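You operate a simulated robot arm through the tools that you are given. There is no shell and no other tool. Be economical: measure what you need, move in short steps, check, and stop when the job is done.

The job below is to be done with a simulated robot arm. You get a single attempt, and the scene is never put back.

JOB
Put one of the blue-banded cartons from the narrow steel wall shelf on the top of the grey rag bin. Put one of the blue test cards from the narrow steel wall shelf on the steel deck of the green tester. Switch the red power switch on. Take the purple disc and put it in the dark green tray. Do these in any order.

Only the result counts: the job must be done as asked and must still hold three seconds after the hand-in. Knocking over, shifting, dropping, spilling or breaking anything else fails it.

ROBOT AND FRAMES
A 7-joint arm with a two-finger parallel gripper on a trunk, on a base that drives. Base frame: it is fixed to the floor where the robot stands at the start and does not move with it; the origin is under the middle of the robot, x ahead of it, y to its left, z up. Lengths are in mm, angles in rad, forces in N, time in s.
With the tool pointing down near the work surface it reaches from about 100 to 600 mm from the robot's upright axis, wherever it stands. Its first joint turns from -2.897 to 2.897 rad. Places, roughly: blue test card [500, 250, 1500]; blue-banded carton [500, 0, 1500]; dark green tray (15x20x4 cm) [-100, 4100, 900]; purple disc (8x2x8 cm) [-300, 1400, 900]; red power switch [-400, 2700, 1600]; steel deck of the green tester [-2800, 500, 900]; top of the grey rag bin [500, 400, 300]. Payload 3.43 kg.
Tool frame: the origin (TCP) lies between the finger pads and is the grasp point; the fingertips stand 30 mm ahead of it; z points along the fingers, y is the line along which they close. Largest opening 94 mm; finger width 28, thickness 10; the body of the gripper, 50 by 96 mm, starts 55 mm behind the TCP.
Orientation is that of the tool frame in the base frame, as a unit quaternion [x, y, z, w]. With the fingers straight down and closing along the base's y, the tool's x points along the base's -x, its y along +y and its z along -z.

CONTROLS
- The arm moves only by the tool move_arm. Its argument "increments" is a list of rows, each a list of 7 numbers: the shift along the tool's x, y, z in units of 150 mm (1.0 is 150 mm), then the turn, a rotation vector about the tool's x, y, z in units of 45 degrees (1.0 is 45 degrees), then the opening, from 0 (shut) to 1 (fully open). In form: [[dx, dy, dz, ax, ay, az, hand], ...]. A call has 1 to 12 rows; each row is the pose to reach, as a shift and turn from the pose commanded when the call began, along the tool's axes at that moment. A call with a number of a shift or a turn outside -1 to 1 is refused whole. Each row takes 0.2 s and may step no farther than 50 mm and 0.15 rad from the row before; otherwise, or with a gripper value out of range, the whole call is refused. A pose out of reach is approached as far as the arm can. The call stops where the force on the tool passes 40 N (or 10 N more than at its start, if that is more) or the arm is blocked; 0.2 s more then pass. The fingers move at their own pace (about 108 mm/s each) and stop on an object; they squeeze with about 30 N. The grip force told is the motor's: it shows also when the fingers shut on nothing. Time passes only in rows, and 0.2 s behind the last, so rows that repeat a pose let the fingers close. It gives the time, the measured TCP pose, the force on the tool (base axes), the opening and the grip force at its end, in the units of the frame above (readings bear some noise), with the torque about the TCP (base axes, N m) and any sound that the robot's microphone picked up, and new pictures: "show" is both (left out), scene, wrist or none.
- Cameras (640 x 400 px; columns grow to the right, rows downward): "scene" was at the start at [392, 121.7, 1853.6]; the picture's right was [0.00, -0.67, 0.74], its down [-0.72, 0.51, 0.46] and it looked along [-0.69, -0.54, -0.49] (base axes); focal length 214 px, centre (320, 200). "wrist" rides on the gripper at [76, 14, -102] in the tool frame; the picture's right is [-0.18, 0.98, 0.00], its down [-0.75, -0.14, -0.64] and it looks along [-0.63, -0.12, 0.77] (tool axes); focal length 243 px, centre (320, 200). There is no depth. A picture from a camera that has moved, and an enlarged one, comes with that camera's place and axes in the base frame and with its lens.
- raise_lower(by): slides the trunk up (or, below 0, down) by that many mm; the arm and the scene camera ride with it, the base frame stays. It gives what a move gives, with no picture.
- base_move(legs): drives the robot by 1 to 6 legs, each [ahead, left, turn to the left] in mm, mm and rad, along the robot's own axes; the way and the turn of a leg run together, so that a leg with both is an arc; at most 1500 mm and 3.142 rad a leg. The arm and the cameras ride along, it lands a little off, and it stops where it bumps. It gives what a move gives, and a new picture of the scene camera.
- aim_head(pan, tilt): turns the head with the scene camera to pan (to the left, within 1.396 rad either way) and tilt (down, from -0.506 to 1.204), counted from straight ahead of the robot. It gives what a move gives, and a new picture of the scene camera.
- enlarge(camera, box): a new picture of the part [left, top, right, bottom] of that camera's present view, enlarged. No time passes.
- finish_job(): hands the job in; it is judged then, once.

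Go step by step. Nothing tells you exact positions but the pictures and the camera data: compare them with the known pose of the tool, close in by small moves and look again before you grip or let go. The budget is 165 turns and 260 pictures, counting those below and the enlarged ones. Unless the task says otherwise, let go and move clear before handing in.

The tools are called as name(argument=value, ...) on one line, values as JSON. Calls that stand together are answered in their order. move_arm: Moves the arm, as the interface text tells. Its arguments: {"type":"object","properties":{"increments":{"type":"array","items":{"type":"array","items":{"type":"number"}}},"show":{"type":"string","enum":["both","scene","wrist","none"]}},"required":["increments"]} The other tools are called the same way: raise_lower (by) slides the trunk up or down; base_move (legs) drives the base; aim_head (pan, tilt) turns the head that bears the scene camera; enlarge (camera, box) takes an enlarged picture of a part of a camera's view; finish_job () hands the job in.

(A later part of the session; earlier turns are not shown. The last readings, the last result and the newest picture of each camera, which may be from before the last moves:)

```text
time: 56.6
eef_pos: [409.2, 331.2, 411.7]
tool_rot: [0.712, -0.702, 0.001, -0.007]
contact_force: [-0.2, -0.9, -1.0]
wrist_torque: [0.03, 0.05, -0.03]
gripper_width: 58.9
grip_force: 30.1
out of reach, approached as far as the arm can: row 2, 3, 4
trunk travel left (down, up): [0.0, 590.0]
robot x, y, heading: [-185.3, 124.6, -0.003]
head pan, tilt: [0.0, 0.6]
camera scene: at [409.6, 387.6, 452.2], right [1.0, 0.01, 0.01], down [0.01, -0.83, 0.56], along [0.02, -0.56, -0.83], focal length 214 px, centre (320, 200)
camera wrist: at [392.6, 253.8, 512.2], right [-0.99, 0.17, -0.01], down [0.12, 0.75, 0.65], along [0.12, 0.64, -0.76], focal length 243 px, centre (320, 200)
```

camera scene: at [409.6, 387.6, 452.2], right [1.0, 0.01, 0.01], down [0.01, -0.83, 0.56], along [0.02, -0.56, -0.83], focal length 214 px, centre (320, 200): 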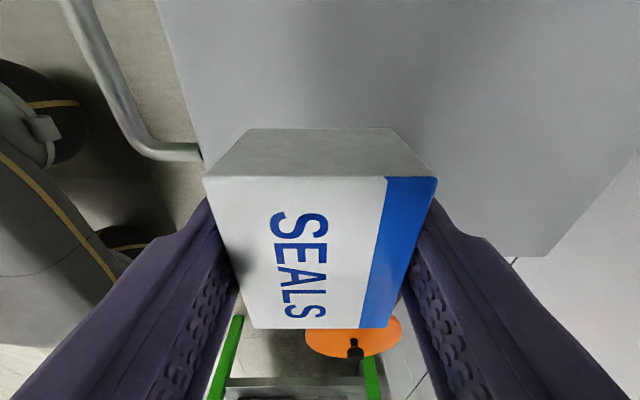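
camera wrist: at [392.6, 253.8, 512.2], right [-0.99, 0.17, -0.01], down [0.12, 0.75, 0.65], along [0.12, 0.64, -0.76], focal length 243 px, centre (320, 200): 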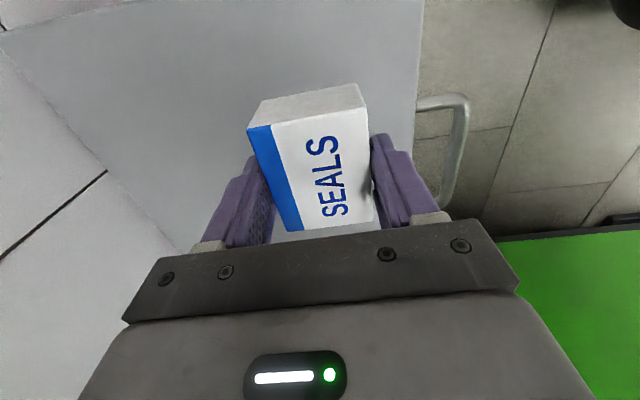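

base_move(legs=[[60, 0, 0]])

move_arm(increments=[[0, 0.2, 0.1, 0, 0, 0, 0], [0, 0.3, 0.25, 0, 0, 0, 0], [0, 0.3, 0.4, 0, 0, 0, 0]], show="both")

```text
time: 57.6
eef_pos: [470.2, 331.1, 410.5]
tool_rot: [0.711, -0.703, 0.002, -0.007]
contact_force: [0.9, 0.1, -1.7]
wrist_torque: [0.02, 0.02, -0.01]
gripper_width: 58.7
grip_force: 30.2
trunk travel left (down, up): [0.0, 590.0]
robot x, y, heading: [-124.7, 126.2, -0.006]
head pan, tilt: [0.0, 0.6]
camera scene: at [470.5, 387.6, 452.4], right [1.0, 0.01, 0.01], down [0.01, -0.83, 0.56], along [0.02, -0.56, -0.83], focal length 214 px, centre (320, 200)
```

scene: 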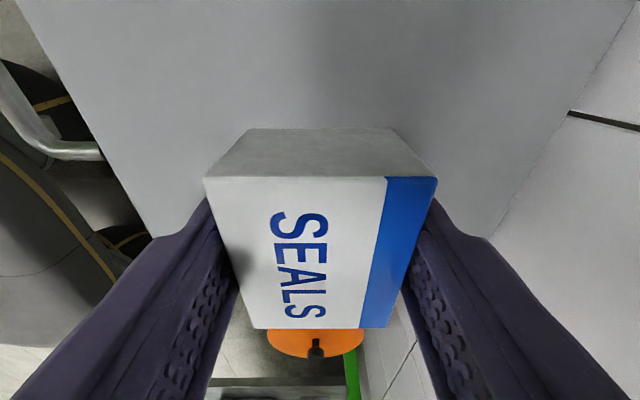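

```text
time: 58.4
eef_pos: [425.8, 331.3, 356.7]
tool_rot: [0.712, -0.702, 0.004, -0.009]
contact_force: [3.7, -2.7, 30.9]
wrist_torque: [-0.64, 0.51, 0.12]
gripper_width: 59.3
grip_force: 29.8
trunk travel left (down, up): [0.0, 590.0]
robot x, y, heading: [-124.2, 125.7, -0.001]
head pan, tilt: [0.0, 0.6]
camera scene: at [426.5, 386.6, 397.5], right [1.0, 0.01, 0.02], down [0.0, -0.83, 0.56], along [0.02, -0.56, -0.83], focal length 214 px, centre (320, 200)
camera wrist: at [408.9, 252.7, 457.1], right [-0.99, 0.17, -0.02], down [0.12, 0.75, 0.65], along [0.12, 0.64, -0.76], focal length 243 px, centre (320, 200)
```

scene: 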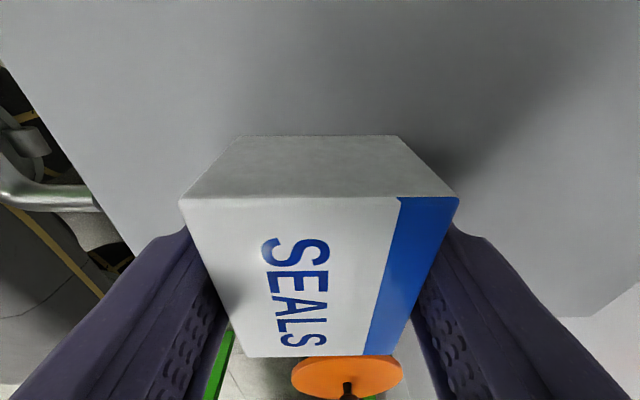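
wrist: 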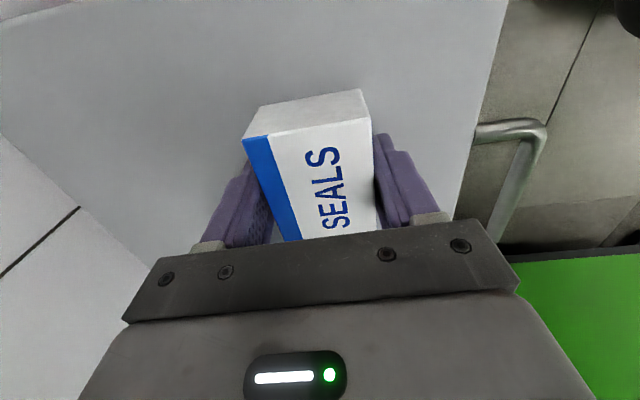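

move_arm(increments=[[0, 0, -0.02, 0, 0, 0, 0], [0, 0, -0.02, 0, 0, 0, 0.8], [0, 0, -0.02, 0, 0, 0, 1], [0, 0, -0.2, 0, 0, 0, 1], [0, 0, -0.5, 0, 0, 0, 1]], show="scene")

```text
time: 59.6
eef_pos: [423.4, 331.8, 425.2]
tool_rot: [0.713, -0.701, 0.001, -0.006]
contact_force: [0.2, 0.8, 0.3]
wrist_torque: [0.01, 0.0, -0.03]
gripper_width: 93.9
grip_force: 0.0
trunk travel left (down, up): [0.0, 590.0]
robot x, y, heading: [-123.4, 127.5, 0.002]
head pan, tilt: [0.0, 0.6]
camera scene: at [423.9, 387.3, 467.0], right [1.0, 0.01, 0.01], down [0.01, -0.83, 0.56], along [0.02, -0.56, -0.83], focal length 214 px, centre (320, 200)
```

scene: 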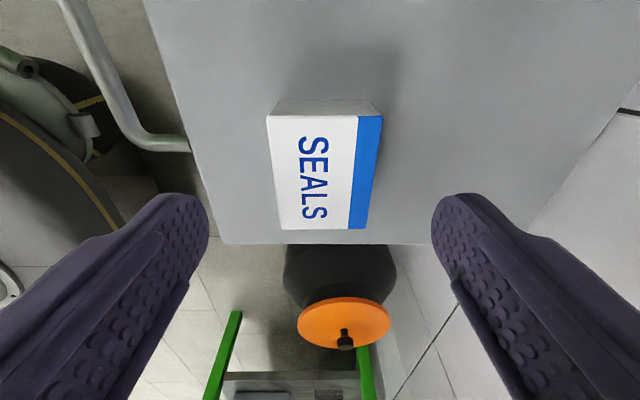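

move_arm(increments=[[0.15, 0, -0.1, 0, 0, 0, 1], [0.3, 0.1, -0.2, 0, 0, 0, 1]], show="none")

base_move(legs=[[-230, 0, 0]])

raise_lower(by=400)

raise_lower(by=185)

```text
time: 60.2
eef_pos: [410.2, 285.7, 455.6]
tool_rot: [0.713, -0.701, 0.002, -0.007]
contact_force: [0.2, 0.2, -0.9]
wrist_torque: [-0.03, 0.01, 0.01]
gripper_width: 93.9
grip_force: 0.1
trunk travel left (down, up): [0.0, 590.0]
robot x, y, heading: [-123.9, 128.1, -0.0]
head pan, tilt: [0.0, 0.6]
```

```text
time: 61.9
eef_pos: [178.1, 286.2, 455.0]
tool_rot: [0.713, -0.702, 0.002, -0.007]
contact_force: [0.0, 0.6, 0.0]
wrist_torque: [0.0, -0.02, -0.04]
gripper_width: 94.0
grip_force: 0.0
trunk travel left (down, up): [0.0, 590.0]
robot x, y, heading: [-357.1, 123.0, -0.002]
head pan, tilt: [0.0, 0.6]
camera scene: at [178.3, 342.0, 496.5], right [1.0, 0.02, 0.01], down [0.01, -0.83, 0.56], along [0.02, -0.56, -0.83], focal length 214 px, centre (320, 200)
```

scene: 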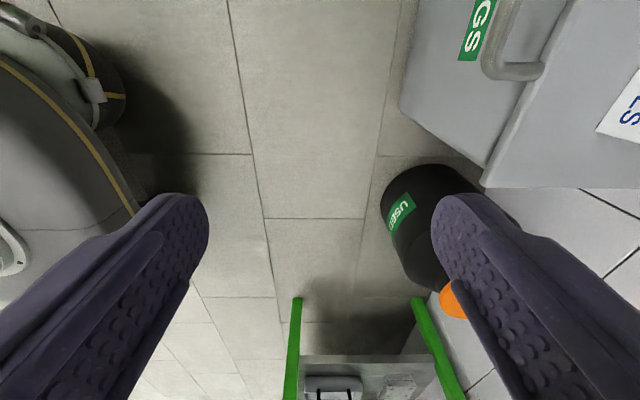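

```text
time: 65.7
eef_pos: [177.9, 285.3, 855.7]
tool_rot: [0.712, -0.702, 0.002, -0.007]
contact_force: [-0.2, 0.2, 0.1]
wrist_torque: [0.03, 0.02, -0.03]
gripper_width: 93.7
grip_force: 0.1
trunk travel left (down, up): [-400.0, 190.0]
robot x, y, heading: [-352.9, 123.2, -0.001]
head pan, tilt: [0.0, 0.6]
```

```text
time: 67.8
eef_pos: [178.3, 286.7, 1039.6]
tool_rot: [0.712, -0.702, 0.002, -0.007]
contact_force: [-0.7, 0.1, -0.4]
wrist_torque: [-0.02, -0.02, 0.01]
gripper_width: 93.9
grip_force: 0.1
trunk travel left (down, up): [-585.0, 5.0]
robot x, y, heading: [-354.0, 124.2, 0.0]
head pan, tilt: [0.0, 0.6]
```

move_arm(increments=[[0, 0, -0.33, 0, 0, 0, 1], [0, 0, -0.66, 0, 0, 0, 1], [0, 0, -0.99, 0, 0, 0, 1]], show="none")

move_arm(increments=[[0, 0, -0.33, 0, 0, 0, 1], [0, 0, -0.66, 0, 0, 0, 1], [0, 0, -0.99, 0, 0, 0, 1]], show="none")

move_arm(increments=[[0, 0, -0.33, 0, 0, 0, 1], [0, 0, -0.66, 0, 0, 0, 1], [0, 0, -0.99, 0, 0, 0, 1]], show="none")

move_arm(increments=[[0, 0, -0.33, 0, 0, 0, 1], [0, 0, -0.66, 0, 0, 0, 1], [0, 0, -0.99, 0, 0, 0, 1]], show="none")

base_move(legs=[[240, 0, 0]])

aim_head(pan=0.0, tilt=0.4)

```text
time: 68.6
eef_pos: [175.4, 286.0, 1187.9]
tool_rot: [0.713, -0.701, 0.003, -0.008]
contact_force: [0.6, -0.5, 0.1]
wrist_torque: [0.0, -0.05, 0.01]
gripper_width: 94.0
grip_force: 0.1
trunk travel left (down, up): [-585.0, 5.0]
robot x, y, heading: [-357.5, 123.6, -0.002]
head pan, tilt: [0.0, 0.6]
```

```text
time: 69.4
eef_pos: [172.1, 281.5, 1336.7]
tool_rot: [0.712, -0.702, 0.001, -0.007]
contact_force: [-0.7, -1.0, 0.2]
wrist_torque: [0.0, -0.01, 0.01]
gripper_width: 94.0
grip_force: 0.1
trunk travel left (down, up): [-585.0, 5.0]
robot x, y, heading: [-357.0, 126.8, 0.0]
head pan, tilt: [0.0, 0.6]
```

```text
time: 70.2
eef_pos: [171.2, 283.5, 1486.0]
tool_rot: [0.712, -0.702, 0.002, -0.008]
contact_force: [-0.4, 0.5, -0.4]
wrist_torque: [0.02, -0.02, 0.03]
gripper_width: 94.1
grip_force: 0.0
trunk travel left (down, up): [-585.0, 5.0]
robot x, y, heading: [-353.4, 124.9, -0.005]
head pan, tilt: [0.0, 0.6]
```

```text
time: 71.0
eef_pos: [168.6, 281.0, 1634.7]
tool_rot: [0.713, -0.701, 0.002, -0.006]
contact_force: [0.7, -0.3, -0.1]
wrist_torque: [0.0, -0.02, -0.02]
gripper_width: 93.9
grip_force: 0.2
trunk travel left (down, up): [-585.0, 5.0]
robot x, y, heading: [-355.5, 125.2, 0.0]
head pan, tilt: [0.0, 0.6]
```

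```text
time: 72.7
eef_pos: [409.2, 281.6, 1633.7]
tool_rot: [0.712, -0.702, 0.002, -0.007]
contact_force: [0.5, -0.1, 0.1]
wrist_torque: [-0.01, 0.0, 0.02]
gripper_width: 94.0
grip_force: 0.0
trunk travel left (down, up): [-585.0, 5.0]
robot x, y, heading: [-118.0, 124.6, -0.0]
head pan, tilt: [0.0, 0.6]
camera scene: at [409.6, 338.0, 1674.5], right [1.0, 0.02, 0.01], down [0.01, -0.83, 0.56], along [0.02, -0.56, -0.83], focal length 214 px, centre (320, 200)
```

scene: 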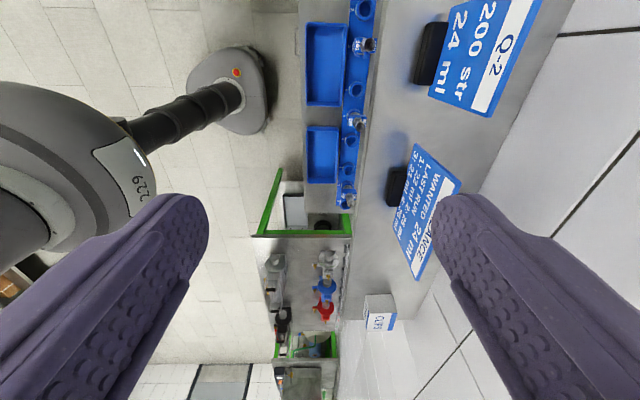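

```text
time: 73.5
eef_pos: [407.5, 281.7, 1632.7]
tool_rot: [0.713, -0.702, 0.002, -0.007]
contact_force: [0.1, 0.7, 0.6]
wrist_torque: [0.0, -0.02, 0.02]
gripper_width: 94.0
grip_force: 0.1
trunk travel left (down, up): [-585.0, 5.0]
robot x, y, heading: [-116.9, 129.3, 0.002]
head pan, tilt: [0.0, 0.4]
camera scene: at [408.3, 356.1, 1670.8], right [1.0, 0.02, 0.01], down [0.01, -0.92, 0.38], along [0.02, -0.38, -0.92], focal length 214 px, centre (320, 200)
```

scene: 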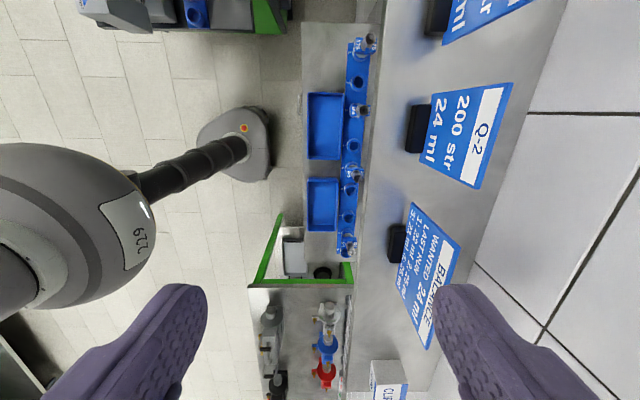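

base_move(legs=[[112, 0, 0]])

move_arm(increments=[[-0.2, 0, 0, 0, 0, 0, 1], [-0.39, -0.05, 0, 0, 0, 0, 1]], show="both")

```text
time: 74.7
eef_pos: [520.8, 281.4, 1632.1]
tool_rot: [0.713, -0.701, 0.002, -0.006]
contact_force: [0.7, 0.4, 0.0]
wrist_torque: [-0.01, 0.04, -0.03]
gripper_width: 93.9
grip_force: 0.0
trunk travel left (down, up): [-585.0, 5.0]
robot x, y, heading: [-4.8, 122.8, -0.002]
head pan, tilt: [0.0, 0.4]
camera scene: at [521.9, 356.4, 1670.5], right [1.0, 0.02, 0.01], down [0.01, -0.92, 0.38], along [0.02, -0.38, -0.92], focal length 214 px, centre (320, 200)
```

scene: 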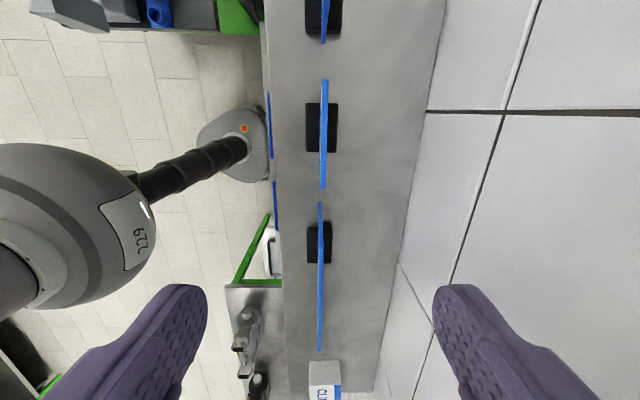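

```text
time: 75.3
eef_pos: [530.8, 342.5, 1633.4]
tool_rot: [0.712, -0.702, 0.002, -0.007]
contact_force: [0.7, -0.2, -0.3]
wrist_torque: [-0.02, 0.04, 0.0]
gripper_width: 94.1
grip_force: 0.1
trunk travel left (down, up): [-585.0, 5.0]
robot x, y, heading: [-10.5, 125.8, 0.002]
head pan, tilt: [0.0, 0.4]
camera scene: at [530.1, 415.8, 1670.3], right [1.0, 0.02, 0.01], down [0.01, -0.92, 0.38], along [0.02, -0.38, -0.92], focal length 214 px, centre (320, 200)
camera wrist: at [513.5, 263.7, 1734.5], right [-0.99, 0.17, -0.01], down [0.12, 0.75, 0.65], along [0.12, 0.64, -0.76], focal length 243 px, centre (320, 200)
```

scene: 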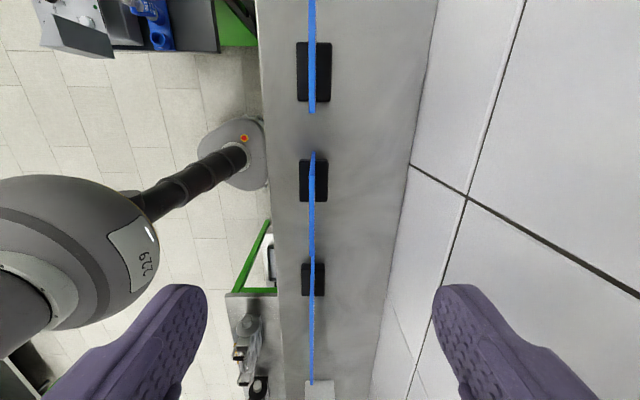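
wrist: 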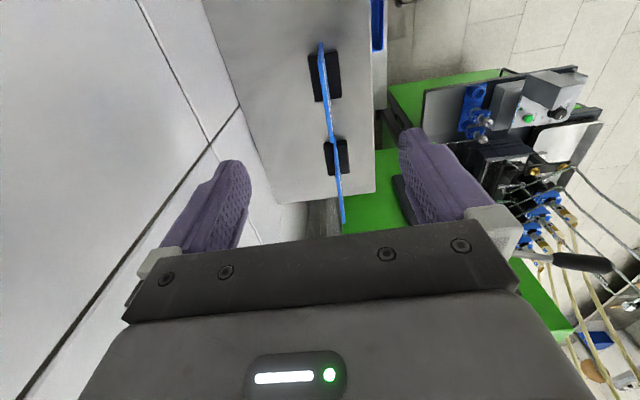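

move_arm(increments=[[0.02, 0.025, 0.2, 0, 0, 0, 1], [0.02, 0.025, 0.45, 0, 0, 0, 1], [0.02, 0.025, 0.7, 0, 0, 0, 1]], show="both")

```text
time: 76.1
eef_pos: [525.8, 338.8, 1528.1]
tool_rot: [0.713, -0.701, 0.002, -0.006]
contact_force: [-0.6, 0.0, 0.6]
wrist_torque: [-0.01, 0.0, -0.02]
gripper_width: 93.9
grip_force: 0.1
trunk travel left (down, up): [-585.0, 5.0]
robot x, y, heading: [-5.3, 122.7, -0.001]
head pan, tilt: [0.0, 0.4]
camera scene: at [525.3, 413.2, 1565.6], right [1.0, 0.02, 0.01], down [0.01, -0.92, 0.38], along [0.02, -0.38, -0.92], focal length 214 px, centre (320, 200)
camera wrist: at [508.7, 261.1, 1629.6], right [-0.99, 0.17, -0.01], down [0.12, 0.75, 0.65], along [0.12, 0.64, -0.76], focal length 243 px, centre (320, 200)
```

scene: 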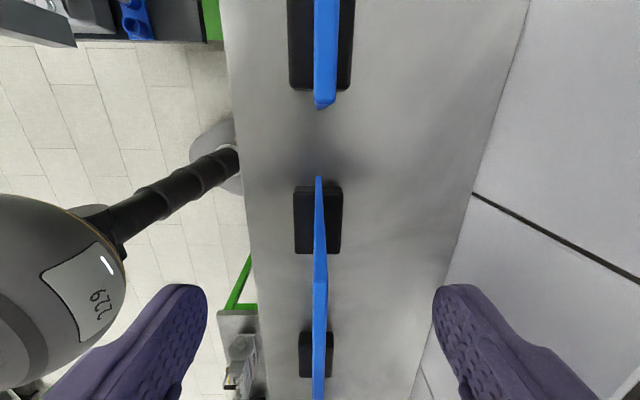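
wrist: 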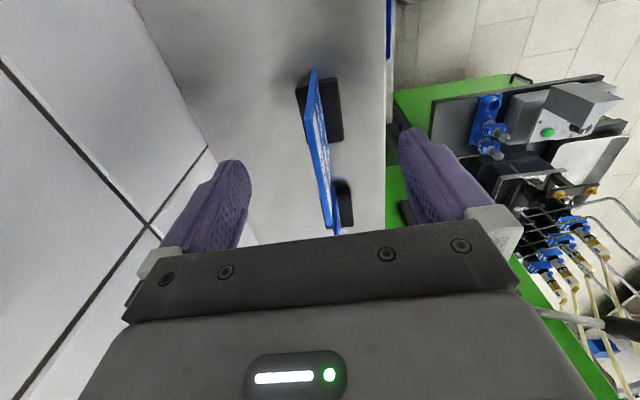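

move_arm(increments=[[0, 0, 0.14, 0, 0, 0, 1], [0, 0, 0.27, 0, 0, 0, 1], [0, 0, 0.27, 0, 0, 0, 0.4], [0, 0, 0.27, 0, 0, 0, 0], [0, 0, 0.27, 0, 0, 0, 0], [0, 0, 0.27, 0, 0, 0, 0]], show="scene")

```text
time: 77.5
eef_pos: [524.6, 339.7, 1488.8]
tool_rot: [0.713, -0.701, 0.001, -0.007]
contact_force: [-0.4, 0.0, 0.1]
wrist_torque: [-0.01, 0.06, 0.0]
gripper_width: 7.4
grip_force: 29.8
trunk travel left (down, up): [-585.0, 5.0]
robot x, y, heading: [-6.6, 124.2, 0.003]
head pan, tilt: [0.0, 0.4]
camera scene: at [525.1, 413.2, 1525.5], right [1.0, 0.02, 0.01], down [0.01, -0.92, 0.38], along [0.02, -0.38, -0.92], focal length 214 px, centre (320, 200)
```

scene: 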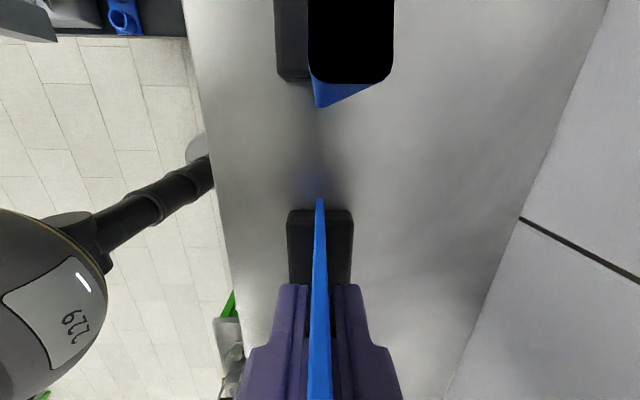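

move_arm(increments=[[0, 0, -0.1, 0, 0, 0, 0], [0, 0, -0.4, 0, 0, 0, 0], [0, 0, -0.7, 0, 0, 0, 0], [0, 0, -1, 0, 0, 0, 0], [0, 0.3, -1, 0, 0, 0, 0], [0, 0.6, -1, 0, 0, 0, 0], [0, 0.9, -1, 0, 0, 0, 0]], show="none")

move_arm(increments=[[0.2, 0.2, 0, 0, 0, 0, 0], [0.4, 0.4, 0, 0, 0, 0, 0], [0.6, 0.6, 0, 0, 0, 0, 0], [0.7, 0.8, 0, 0, 0, 0, 0]], show="both")

```text
time: 79.1
eef_pos: [384.6, 335.1, 1637.3]
tool_rot: [0.713, -0.701, 0.002, -0.008]
contact_force: [-0.9, 0.0, -0.7]
wrist_torque: [0.02, -0.07, 0.02]
gripper_width: 7.6
grip_force: 30.0
trunk travel left (down, up): [-585.0, 5.0]
robot x, y, heading: [-3.8, 124.6, -0.002]
head pan, tilt: [0.0, 0.4]
```

```text
time: 80.1
eef_pos: [265.8, 228.3, 1633.4]
tool_rot: [0.713, -0.701, 0.002, -0.008]
contact_force: [-0.4, -0.1, -0.2]
wrist_torque: [0.03, -0.02, 0.0]
gripper_width: 7.6
grip_force: 29.9
trunk travel left (down, up): [-585.0, 5.0]
robot x, y, heading: [-5.0, 126.2, 0.001]
head pan, tilt: [0.0, 0.4]
camera scene: at [266.6, 301.7, 1671.3], right [1.0, 0.02, 0.01], down [0.01, -0.92, 0.38], along [0.02, -0.38, -0.92], focal length 214 px, centre (320, 200)
camera wrist: at [249.9, 149.6, 1735.3], right [-0.99, 0.17, -0.01], down [0.12, 0.75, 0.65], along [0.12, 0.64, -0.76], focal length 243 px, centre (320, 200)
```

scene: 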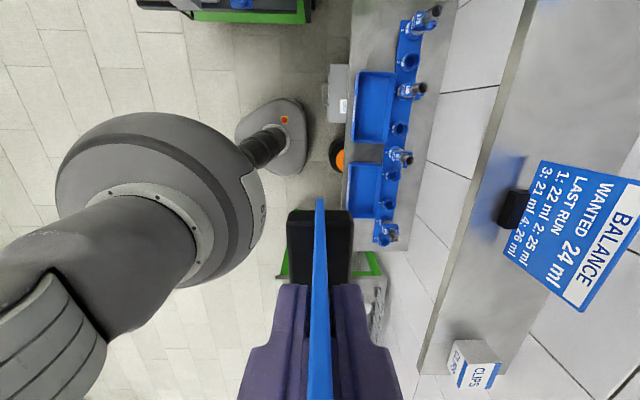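
wrist: 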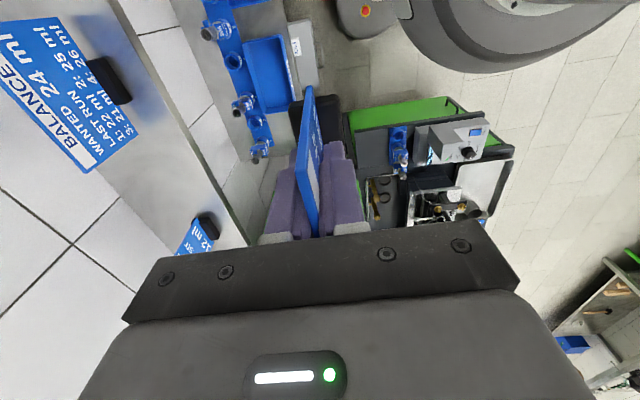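

base_move(legs=[[-600, 0, 0], [0, 0, -1.57]])

```text
time: 87.3
eef_pos: [-494.5, -149.3, 1633.2]
tool_rot: [-0.009, 1.0, -0.006, 0.004]
contact_force: [0.3, 0.4, -0.5]
wrist_torque: [-0.01, -0.02, -0.03]
gripper_width: 7.4
grip_force: 30.2
trunk travel left (down, up): [-585.0, 5.0]
robot x, y, heading: [-600.4, 126.4, -1.57]
head pan, tilt: [0.0, 0.4]
camera scene: at [-419.5, -146.4, 1670.9], right [0.02, -1.0, 0.01], down [-0.92, -0.01, 0.38], along [-0.38, -0.02, -0.92], focal length 214 px, centre (320, 200)
```

scene: 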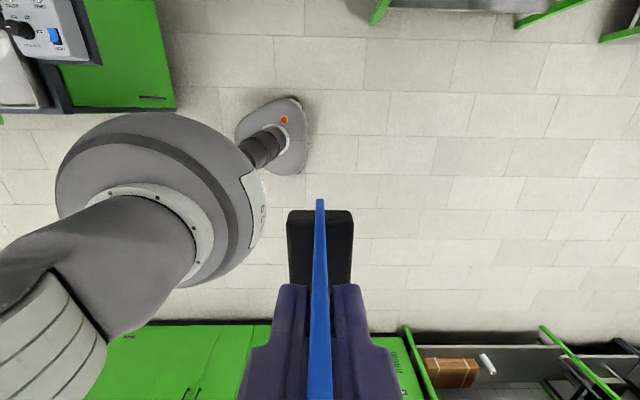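

aim_head(pan=0.0, tilt=1.1)

aim_head(pan=-0.8, tilt=0.8)

```text
time: 88.3
eef_pos: [-494.5, -150.2, 1632.9]
tool_rot: [-0.009, 1.0, -0.006, 0.004]
contact_force: [0.8, 0.1, 0.5]
wrist_torque: [-0.03, -0.04, 0.01]
gripper_width: 7.5
grip_force: 30.3
trunk travel left (down, up): [-585.0, 5.0]
robot x, y, heading: [-597.9, 122.5, -1.572]
head pan, tilt: [0.0, 1.1]
camera scene: at [-476.4, -147.1, 1699.9], right [0.02, -1.0, 0.01], down [-0.46, 0.0, 0.89], along [-0.89, -0.02, -0.46], focal length 214 px, centre (320, 200)
```

scene: 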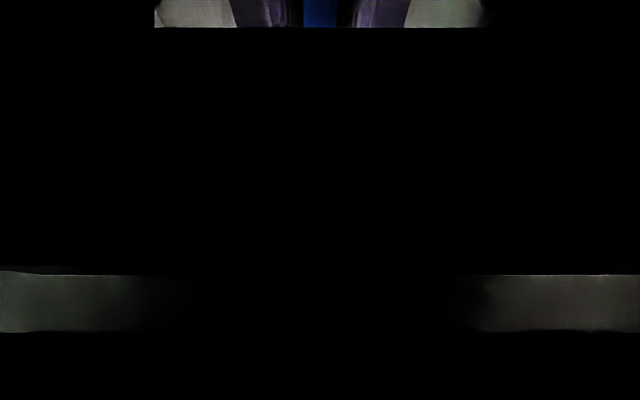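

```text
time: 89.5
eef_pos: [-494.6, -148.4, 1633.5]
tool_rot: [-0.009, 1.0, -0.005, 0.003]
contact_force: [0.3, -1.4, 0.1]
wrist_torque: [0.0, 0.01, -0.01]
gripper_width: 7.5
grip_force: 30.3
trunk travel left (down, up): [-585.0, 5.0]
robot x, y, heading: [-596.2, 124.4, -1.57]
head pan, tilt: [-0.799, 0.799]
camera scene: at [-453.8, -204.4, 1707.7], right [0.01, -0.69, 0.72], down [-0.71, 0.51, 0.49], along [-0.7, -0.52, -0.49], focal length 214 px, centre (320, 200)
```

scene: 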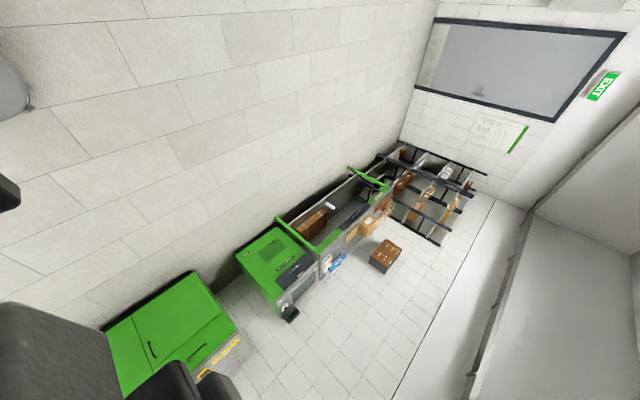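

base_move(legs=[[0, 0, -1.57]])

aim_head(pan=-1.1, tilt=0.0)

```text
time: 93.7
eef_pos: [-872.9, 24.5, 1633.4]
tool_rot: [0.705, 0.709, -0.007, -0.002]
contact_force: [0.7, -0.6, -0.2]
wrist_torque: [0.0, 0.01, 0.02]
gripper_width: 7.5
grip_force: 29.5
trunk travel left (down, up): [-585.0, 5.0]
robot x, y, heading: [-597.2, 124.0, 3.126]
head pan, tilt: [-0.799, 0.799]
camera scene: at [-927.6, -11.5, 1707.7], right [-0.69, 0.0, 0.73], down [0.52, 0.7, 0.49], along [-0.51, 0.71, -0.48], focal length 214 px, centre (320, 200)
```

scene: 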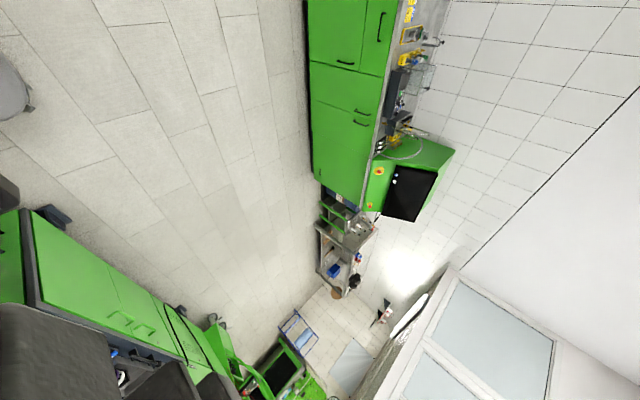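

```text
time: 94.8
eef_pos: [-873.0, 24.9, 1634.0]
tool_rot: [0.705, 0.709, -0.007, -0.001]
contact_force: [0.4, 0.0, -0.9]
wrist_torque: [0.03, -0.02, 0.02]
gripper_width: 7.3
grip_force: 29.9
trunk travel left (down, up): [-585.0, 5.0]
robot x, y, heading: [-598.9, 123.8, 3.13]
head pan, tilt: [-1.1, 0.0]
camera scene: at [-949.4, -83.5, 1723.9], right [-0.44, 0.0, 0.9], down [-0.01, 1.0, -0.01], along [-0.9, -0.01, -0.44], focal length 214 px, centre (320, 200)
```

scene: 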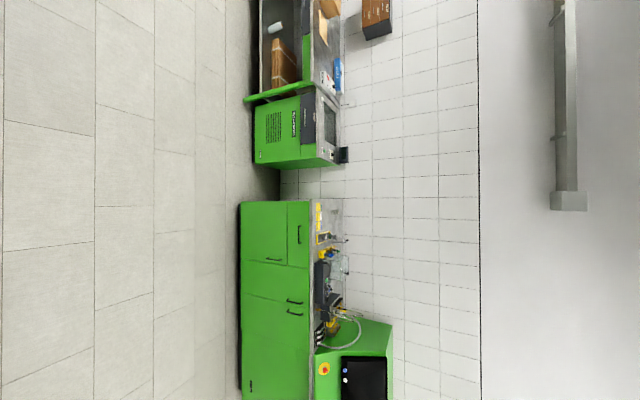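

base_move(legs=[[1150, -350, 0]])

aim_head(pan=-0.7, tilt=0.0)

```text
time: 100.9
eef_pos: [-2015.4, 384.6, 1633.4]
tool_rot: [0.706, 0.708, -0.007, -0.002]
contact_force: [0.3, 0.2, -0.6]
wrist_torque: [0.0, 0.01, 0.01]
gripper_width: 7.5
grip_force: 29.5
trunk travel left (down, up): [-585.0, 5.0]
robot x, y, heading: [-1738.5, 483.4, 3.128]
head pan, tilt: [-1.1, 0.0]
camera scene: at [-2092.0, 275.3, 1723.9], right [-0.44, 0.0, 0.9], down [-0.01, 1.0, -0.01], along [-0.9, -0.01, -0.44], focal length 214 px, centre (320, 200)
```

scene: 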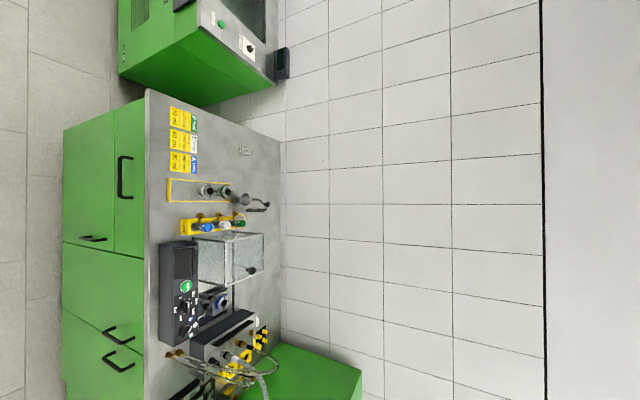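

```text
time: 101.8
eef_pos: [-2016.0, 382.5, 1632.7]
tool_rot: [0.706, 0.708, -0.007, -0.003]
contact_force: [0.1, 0.4, -1.0]
wrist_torque: [-0.01, 0.03, 0.02]
gripper_width: 7.2
grip_force: 29.7
trunk travel left (down, up): [-585.0, 5.0]
robot x, y, heading: [-1739.6, 481.8, 3.129]
head pan, tilt: [-0.7, 0.0]
camera scene: at [-2069.8, 275.0, 1695.7], right [-0.76, 0.0, 0.65], down [-0.01, 1.0, -0.01], along [-0.65, -0.01, -0.76], focal length 214 px, centre (320, 200)
```

scene: 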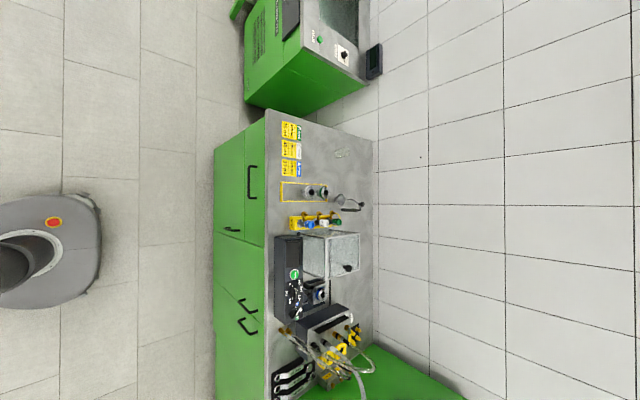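

base_move(legs=[[380, 330, 0]])

aim_head(pan=-0.3, tilt=0.1)

```text
time: 104.8
eef_pos: [-2400.3, 58.0, 1632.8]
tool_rot: [0.706, 0.708, -0.006, -0.002]
contact_force: [-0.5, -0.1, -0.7]
wrist_torque: [0.03, -0.02, 0.0]
gripper_width: 7.7
grip_force: 29.9
trunk travel left (down, up): [-585.0, 5.0]
robot x, y, heading: [-2122.9, 158.0, 3.129]
head pan, tilt: [-0.7, 0.0]
camera scene: at [-2454.8, -50.7, 1695.5], right [-0.76, 0.0, 0.65], down [0.0, 1.0, -0.01], along [-0.65, -0.01, -0.76], focal length 214 px, centre (320, 200)
```

scene: 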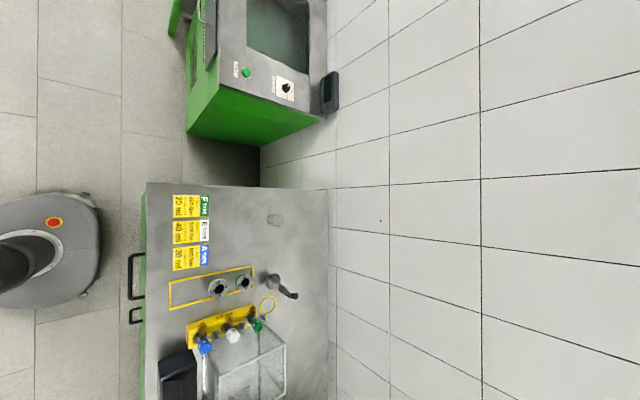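

```text
time: 105.6
eef_pos: [-2399.6, 57.4, 1634.4]
tool_rot: [0.706, 0.709, -0.007, -0.002]
contact_force: [0.2, -0.2, -0.1]
wrist_torque: [0.02, -0.02, 0.05]
gripper_width: 7.6
grip_force: 30.2
trunk travel left (down, up): [-585.0, 5.0]
robot x, y, heading: [-2122.8, 154.7, 3.127]
head pan, tilt: [-0.3, 0.099]
camera scene: at [-2423.8, -41.1, 1676.2], right [-0.95, 0.0, 0.31], down [0.03, 1.0, 0.09], along [-0.31, 0.09, -0.95], focal length 214 px, centre (320, 200)
```

scene: 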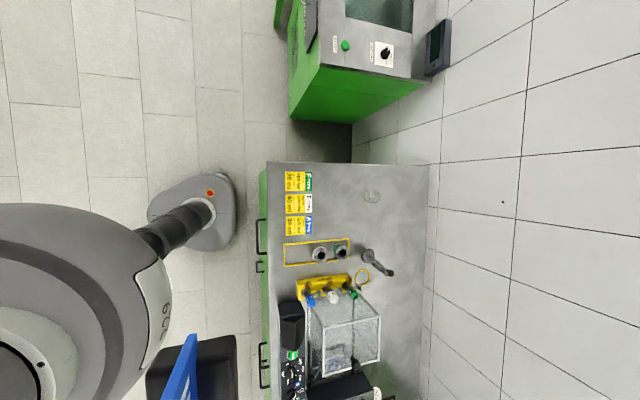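

base_move(legs=[[80, 0, 0.014]])

move_arm(increments=[[0, -0.33, 0, 0, 0, 0, 0], [0, -0.66, 0, 0, 0, 0, 0], [0, -0.99, 0, 0, 0, 0, 0]], show="none")

move_arm(increments=[[-0.15, -0.25, 0, 0, 0, 0, 0], [-0.25, -0.5, 0, 0, 0, 0, 0], [-0.25, -0.73, 0, 0, 0, 0, 0]], show="none")

raise_lower(by=-400)

aim_head(pan=0.0, tilt=0.4)

```text
time: 106.7
eef_pos: [-2481.2, 54.4, 1632.7]
tool_rot: [0.701, 0.713, -0.007, -0.002]
contact_force: [-0.6, -0.4, -0.4]
wrist_torque: [-0.03, -0.07, -0.05]
gripper_width: 7.4
grip_force: 30.1
trunk travel left (down, up): [-585.0, 5.0]
robot x, y, heading: [-2202.2, 160.5, -3.139]
head pan, tilt: [-0.3, 0.099]
camera scene: at [-2503.5, -45.0, 1675.6], right [-0.95, -0.01, 0.31], down [0.01, 1.0, 0.09], along [-0.31, 0.09, -0.95], focal length 214 px, centre (320, 200)
```

scene: 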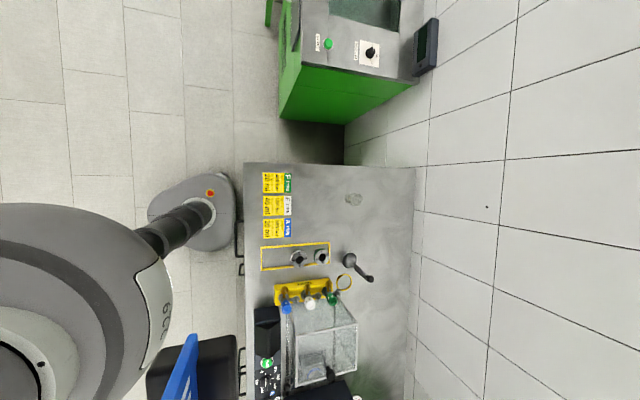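

```text
time: 107.5
eef_pos: [-2631.1, 52.2, 1634.3]
tool_rot: [0.701, 0.713, -0.006, -0.001]
contact_force: [-1.0, 0.8, -0.3]
wrist_torque: [-0.01, -0.03, -0.03]
gripper_width: 7.1
grip_force: 29.7
trunk travel left (down, up): [-585.0, 5.0]
robot x, y, heading: [-2203.2, 158.1, -3.138]
head pan, tilt: [-0.3, 0.099]
```

```text
time: 108.3
eef_pos: [-2737.3, 13.2, 1637.5]
tool_rot: [0.701, 0.713, -0.006, -0.001]
contact_force: [0.1, 0.1, -0.4]
wrist_torque: [-0.03, 0.02, -0.02]
gripper_width: 7.6
grip_force: 30.6
trunk travel left (down, up): [-585.0, 5.0]
robot x, y, heading: [-2205.3, 158.2, -3.141]
head pan, tilt: [-0.3, 0.099]
```

```text
time: 112.1
eef_pos: [-2736.5, 12.3, 1238.0]
tool_rot: [0.701, 0.713, -0.007, -0.001]
contact_force: [0.0, -0.5, -0.3]
wrist_torque: [0.02, 0.05, 0.0]
gripper_width: 7.6
grip_force: 30.3
trunk travel left (down, up): [-185.0, 405.0]
robot x, y, heading: [-2208.1, 157.8, -3.143]
head pan, tilt: [-0.3, 0.099]
```

```text
time: 112.9
eef_pos: [-2735.2, 13.1, 1236.7]
tool_rot: [0.701, 0.713, -0.007, -0.002]
contact_force: [0.3, 0.5, -0.6]
wrist_torque: [-0.01, 0.01, 0.01]
gripper_width: 7.7
grip_force: 30.1
trunk travel left (down, up): [-185.0, 405.0]
robot x, y, heading: [-2204.1, 154.8, -3.143]
head pan, tilt: [0.0, 0.4]
camera scene: at [-2731.8, -58.4, 1274.5], right [-1.0, -0.02, 0.01], down [-0.01, 0.92, 0.38], along [-0.02, 0.38, -0.92], focal length 214 px, centre (320, 200)
```

scene: 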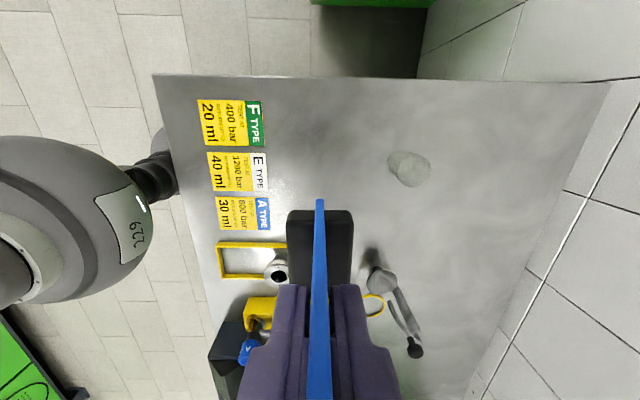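

raise_lower(by=-150)

move_arm(increments=[[0, 0, 0.25, 0, 0, 0, 0], [0, 0, 0.45, 0, 0, 0, 0]], show="both")

```text
time: 114.7
eef_pos: [-2736.2, 13.4, 1087.1]
tool_rot: [0.701, 0.713, -0.007, -0.002]
contact_force: [0.6, 0.0, -0.8]
wrist_torque: [0.0, -0.02, -0.03]
gripper_width: 7.6
grip_force: 30.1
trunk travel left (down, up): [-35.0, 555.0]
robot x, y, heading: [-2205.7, 155.0, -3.143]
head pan, tilt: [0.0, 0.4]
```

```text
time: 115.3
eef_pos: [-2737.6, 12.1, 1020.2]
tool_rot: [0.7, 0.714, -0.007, -0.003]
contact_force: [-0.1, 0.1, -1.6]
wrist_torque: [-0.01, 0.03, -0.02]
gripper_width: 7.4
grip_force: 30.0
trunk travel left (down, up): [-35.0, 555.0]
robot x, y, heading: [-2207.0, 158.6, -3.142]
head pan, tilt: [0.0, 0.4]
camera scene: at [-2733.1, -58.5, 1056.9], right [-1.0, -0.02, 0.01], down [-0.01, 0.92, 0.38], along [-0.02, 0.38, -0.92], focal length 214 px, centre (320, 200)
camera wrist: at [-2724.5, 89.2, 1121.0], right [0.99, -0.17, -0.01], down [-0.12, -0.75, 0.65], along [-0.12, -0.64, -0.76], focal length 243 px, centre (320, 200)
```

scene: 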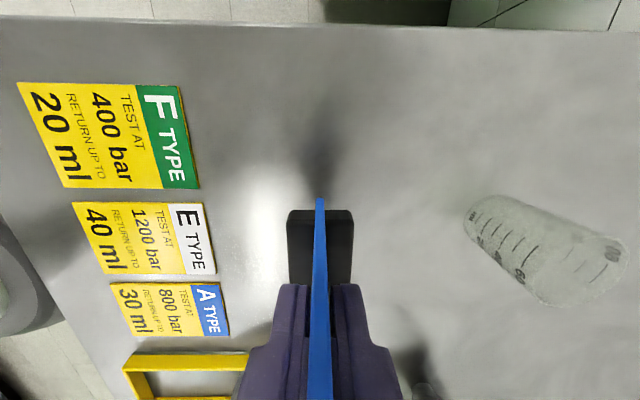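
wrist: 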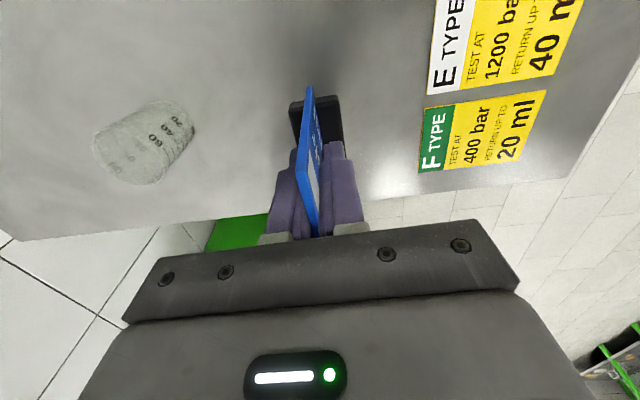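

move_arm(increments=[[0, 0.1, 0.15, 0, 0, 0, 0], [0, 0.1, 0.28, 0, 0, 0, 0], [0, 0.1, 0.32, 0, 0, 0, 0]], show="scene")

```text
time: 116.1
eef_pos: [-2722.7, 12.9, 972.1]
tool_rot: [0.701, 0.713, -0.007, -0.002]
contact_force: [-0.3, 0.7, 0.1]
wrist_torque: [0.02, -0.03, -0.03]
gripper_width: 7.5
grip_force: 30.4
trunk travel left (down, up): [-35.0, 555.0]
robot x, y, heading: [-2201.4, 157.6, -3.142]
head pan, tilt: [0.0, 0.4]
camera scene: at [-2718.2, -58.9, 1008.3], right [-1.0, -0.02, 0.01], down [-0.01, 0.92, 0.38], along [-0.02, 0.38, -0.92], focal length 214 px, centre (320, 200)
```

scene: 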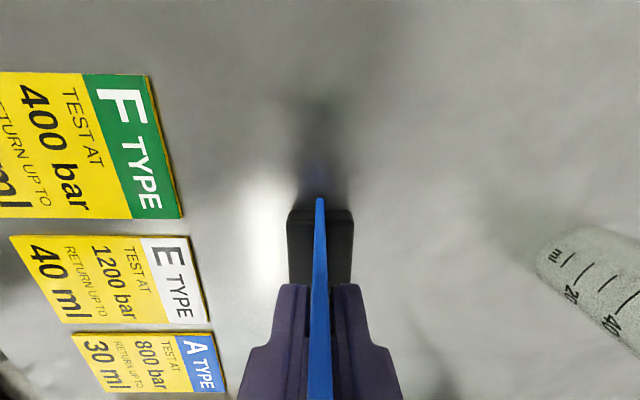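

move_arm(increments=[[0, 0, 0.02, 0, 0, 0, 0], [0, 0, 0.04, 0, 0, 0, 0], [0, 0, 0.05, 0, 0, 0, 0]], show="none")

```text
time: 116.9
eef_pos: [-2722.3, 12.2, 966.4]
tool_rot: [0.701, 0.713, -0.009, -0.003]
contact_force: [-3.8, -0.2, 27.1]
wrist_torque: [0.0, -0.2, 0.02]
gripper_width: 7.9
grip_force: 29.9
trunk travel left (down, up): [-35.0, 555.0]
robot x, y, heading: [-2207.5, 156.2, -3.139]
head pan, tilt: [0.0, 0.4]
```

move_arm(increments=[[0, 0, -0.01, 0, 0, 0, 0], [0, 0, -0.01, 0, 0, 0, 0.35], [0, 0, -0.01, 0, 0, 0, 0.35], [0, 0, -0.3, 0, 0, 0, 0.35], [0, 0, -0.6, 0, 0, 0, 0.35], [0, 0, -0.9, 0, 0, 0, 0.35]], show="both")

```text
time: 118.3
eef_pos: [-2719.9, 14.4, 1099.7]
tool_rot: [0.701, 0.713, -0.007, -0.002]
contact_force: [-0.8, 0.9, -0.4]
wrist_torque: [-0.01, 0.0, -0.02]
gripper_width: 33.0
grip_force: 0.1
trunk travel left (down, up): [-35.0, 555.0]
robot x, y, heading: [-2201.1, 155.7, -3.14]
head pan, tilt: [0.0, 0.4]
camera scene: at [-2715.7, -58.1, 1136.4], right [-1.0, -0.02, 0.01], down [-0.01, 0.92, 0.38], along [-0.02, 0.38, -0.92], focal length 214 px, centre (320, 200)
camera wrist: at [-2707.3, 89.6, 1200.5], right [0.99, -0.17, -0.01], down [-0.12, -0.75, 0.65], along [-0.12, -0.64, -0.76], focal length 243 px, centre (320, 200)
```

scene: 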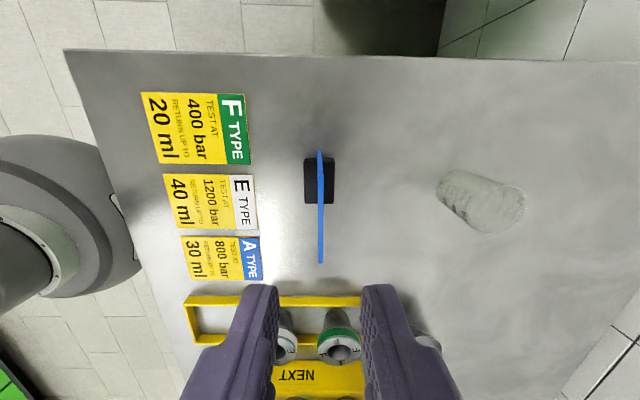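
wrist: 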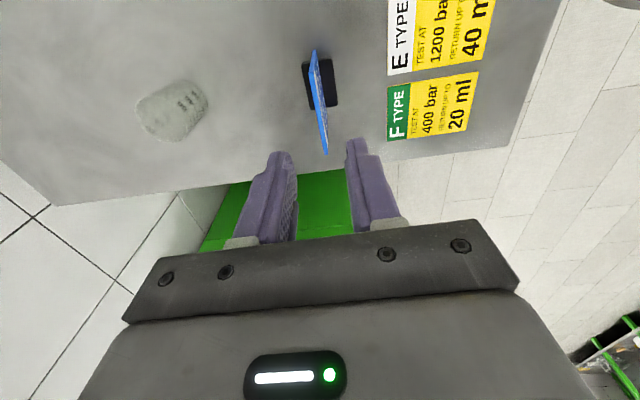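

Card placed and standing. Now raise, retract and travel to the disc area.

raise_lower(by=400)

move_arm(increments=[[0, 0.33, 0, 0, 0, 0, 0.5], [0, 0.66, 0, 0, 0, 0, 1], [0, 0.99, 0, 0, 0, 0, 1]], show="none")

base_move(legs=[[-800, 0, 0], [0, -1200, 0], [0, 0, -1.57]])

aim_head(pan=0.0, tilt=-0.5)

```text
time: 122.1
eef_pos: [-2719.6, 12.9, 1499.1]
tool_rot: [0.7, 0.714, -0.007, -0.001]
contact_force: [-0.2, 0.1, -0.5]
wrist_torque: [0.02, -0.01, 0.0]
gripper_width: 33.2
grip_force: 0.1
trunk travel left (down, up): [-435.0, 155.0]
robot x, y, heading: [-2201.8, 158.8, -3.138]
head pan, tilt: [0.0, 0.4]
```

```text
time: 122.9
eef_pos: [-2568.7, 15.4, 1496.4]
tool_rot: [0.701, 0.713, -0.008, -0.003]
contact_force: [0.9, 0.0, 0.6]
wrist_torque: [-0.01, 0.07, 0.0]
gripper_width: 93.9
grip_force: 0.1
trunk travel left (down, up): [-435.0, 155.0]
robot x, y, heading: [-2202.1, 160.9, -3.14]
head pan, tilt: [0.0, 0.4]
```

```text
time: 136.7
eef_pos: [-1543.6, 1728.2, 1495.6]
tool_rot: [1.0, 0.009, -0.003, -0.006]
contact_force: [-0.8, 0.8, 0.6]
wrist_torque: [0.0, 0.0, 0.02]
gripper_width: 93.8
grip_force: 0.0
trunk travel left (down, up): [-435.0, 155.0]
robot x, y, heading: [-1399.7, 1358.3, 1.576]
head pan, tilt: [0.0, 0.4]
camera scene: at [-1614.0, 1727.1, 1533.1], right [-0.02, 1.0, 0.01], down [0.92, 0.01, 0.38], along [0.38, 0.02, -0.92], focal length 214 px, centre (320, 200)
```

scene: 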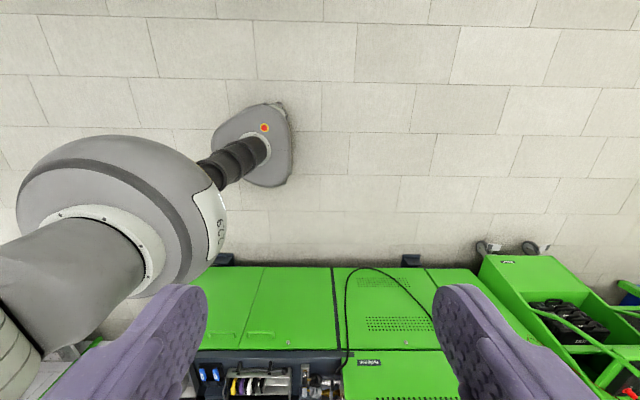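

```text
time: 137.9
eef_pos: [-1543.7, 1727.3, 1496.9]
tool_rot: [1.0, 0.008, -0.004, -0.006]
contact_force: [0.1, 0.0, 0.2]
wrist_torque: [0.01, 0.03, -0.01]
gripper_width: 94.1
grip_force: 0.0
trunk travel left (down, up): [-435.0, 155.0]
robot x, y, heading: [-1400.6, 1359.9, 1.573]
head pan, tilt: [0.0, -0.499]
camera scene: at [-1690.8, 1725.4, 1559.2], right [-0.02, 1.0, 0.01], down [0.87, 0.02, -0.48], along [-0.48, 0.0, -0.87], focal length 214 px, centre (320, 200)
```

scene: 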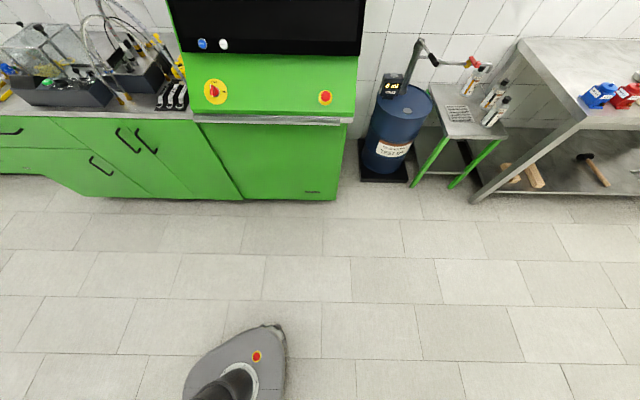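

base_move(legs=[[0, 0, -1.573], [450, 0, 0]])

aim_head(pan=-0.7, tilt=0.0)

```text
time: 144.4
eef_pos: [-583.8, 1503.2, 1495.2]
tool_rot: [0.713, -0.701, 0.001, -0.007]
contact_force: [0.9, 0.6, -0.8]
wrist_torque: [0.02, 0.01, -0.01]
gripper_width: 94.1
grip_force: 0.1
trunk travel left (down, up): [-435.0, 155.0]
robot x, y, heading: [-953.7, 1363.2, 0.002]
head pan, tilt: [0.0, -0.499]
camera scene: at [-584.7, 1654.0, 1559.0], right [1.0, 0.02, 0.01], down [0.02, -0.87, -0.48], along [0.0, 0.48, -0.87], focal length 214 px, centre (320, 200)
```

scene: 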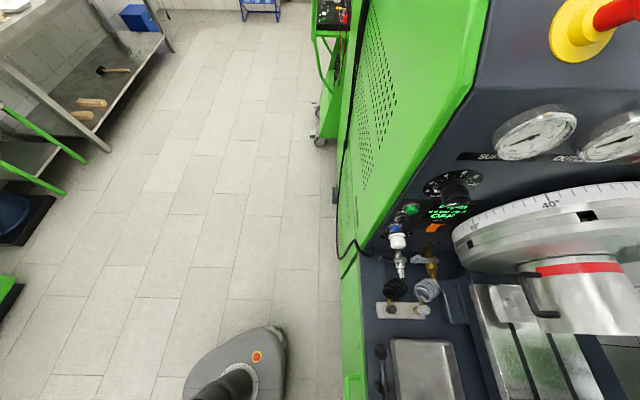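

```text
time: 145.5
eef_pos: [-584.5, 1502.3, 1496.0]
tool_rot: [0.713, -0.701, 0.002, -0.007]
contact_force: [0.5, 0.0, -0.6]
wrist_torque: [0.01, 0.01, 0.0]
gripper_width: 94.2
grip_force: 0.1
trunk travel left (down, up): [-435.0, 155.0]
robot x, y, heading: [-953.2, 1358.1, 0.001]
head pan, tilt: [-0.7, 0.0]
camera scene: at [-527.1, 1615.0, 1557.8], right [0.76, 0.01, 0.65], down [0.02, -1.0, -0.01], along [0.65, 0.02, -0.76], focal length 214 px, centre (320, 200)
```

scene: 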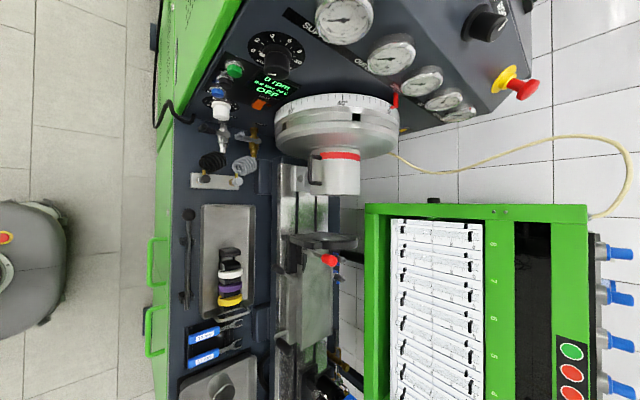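

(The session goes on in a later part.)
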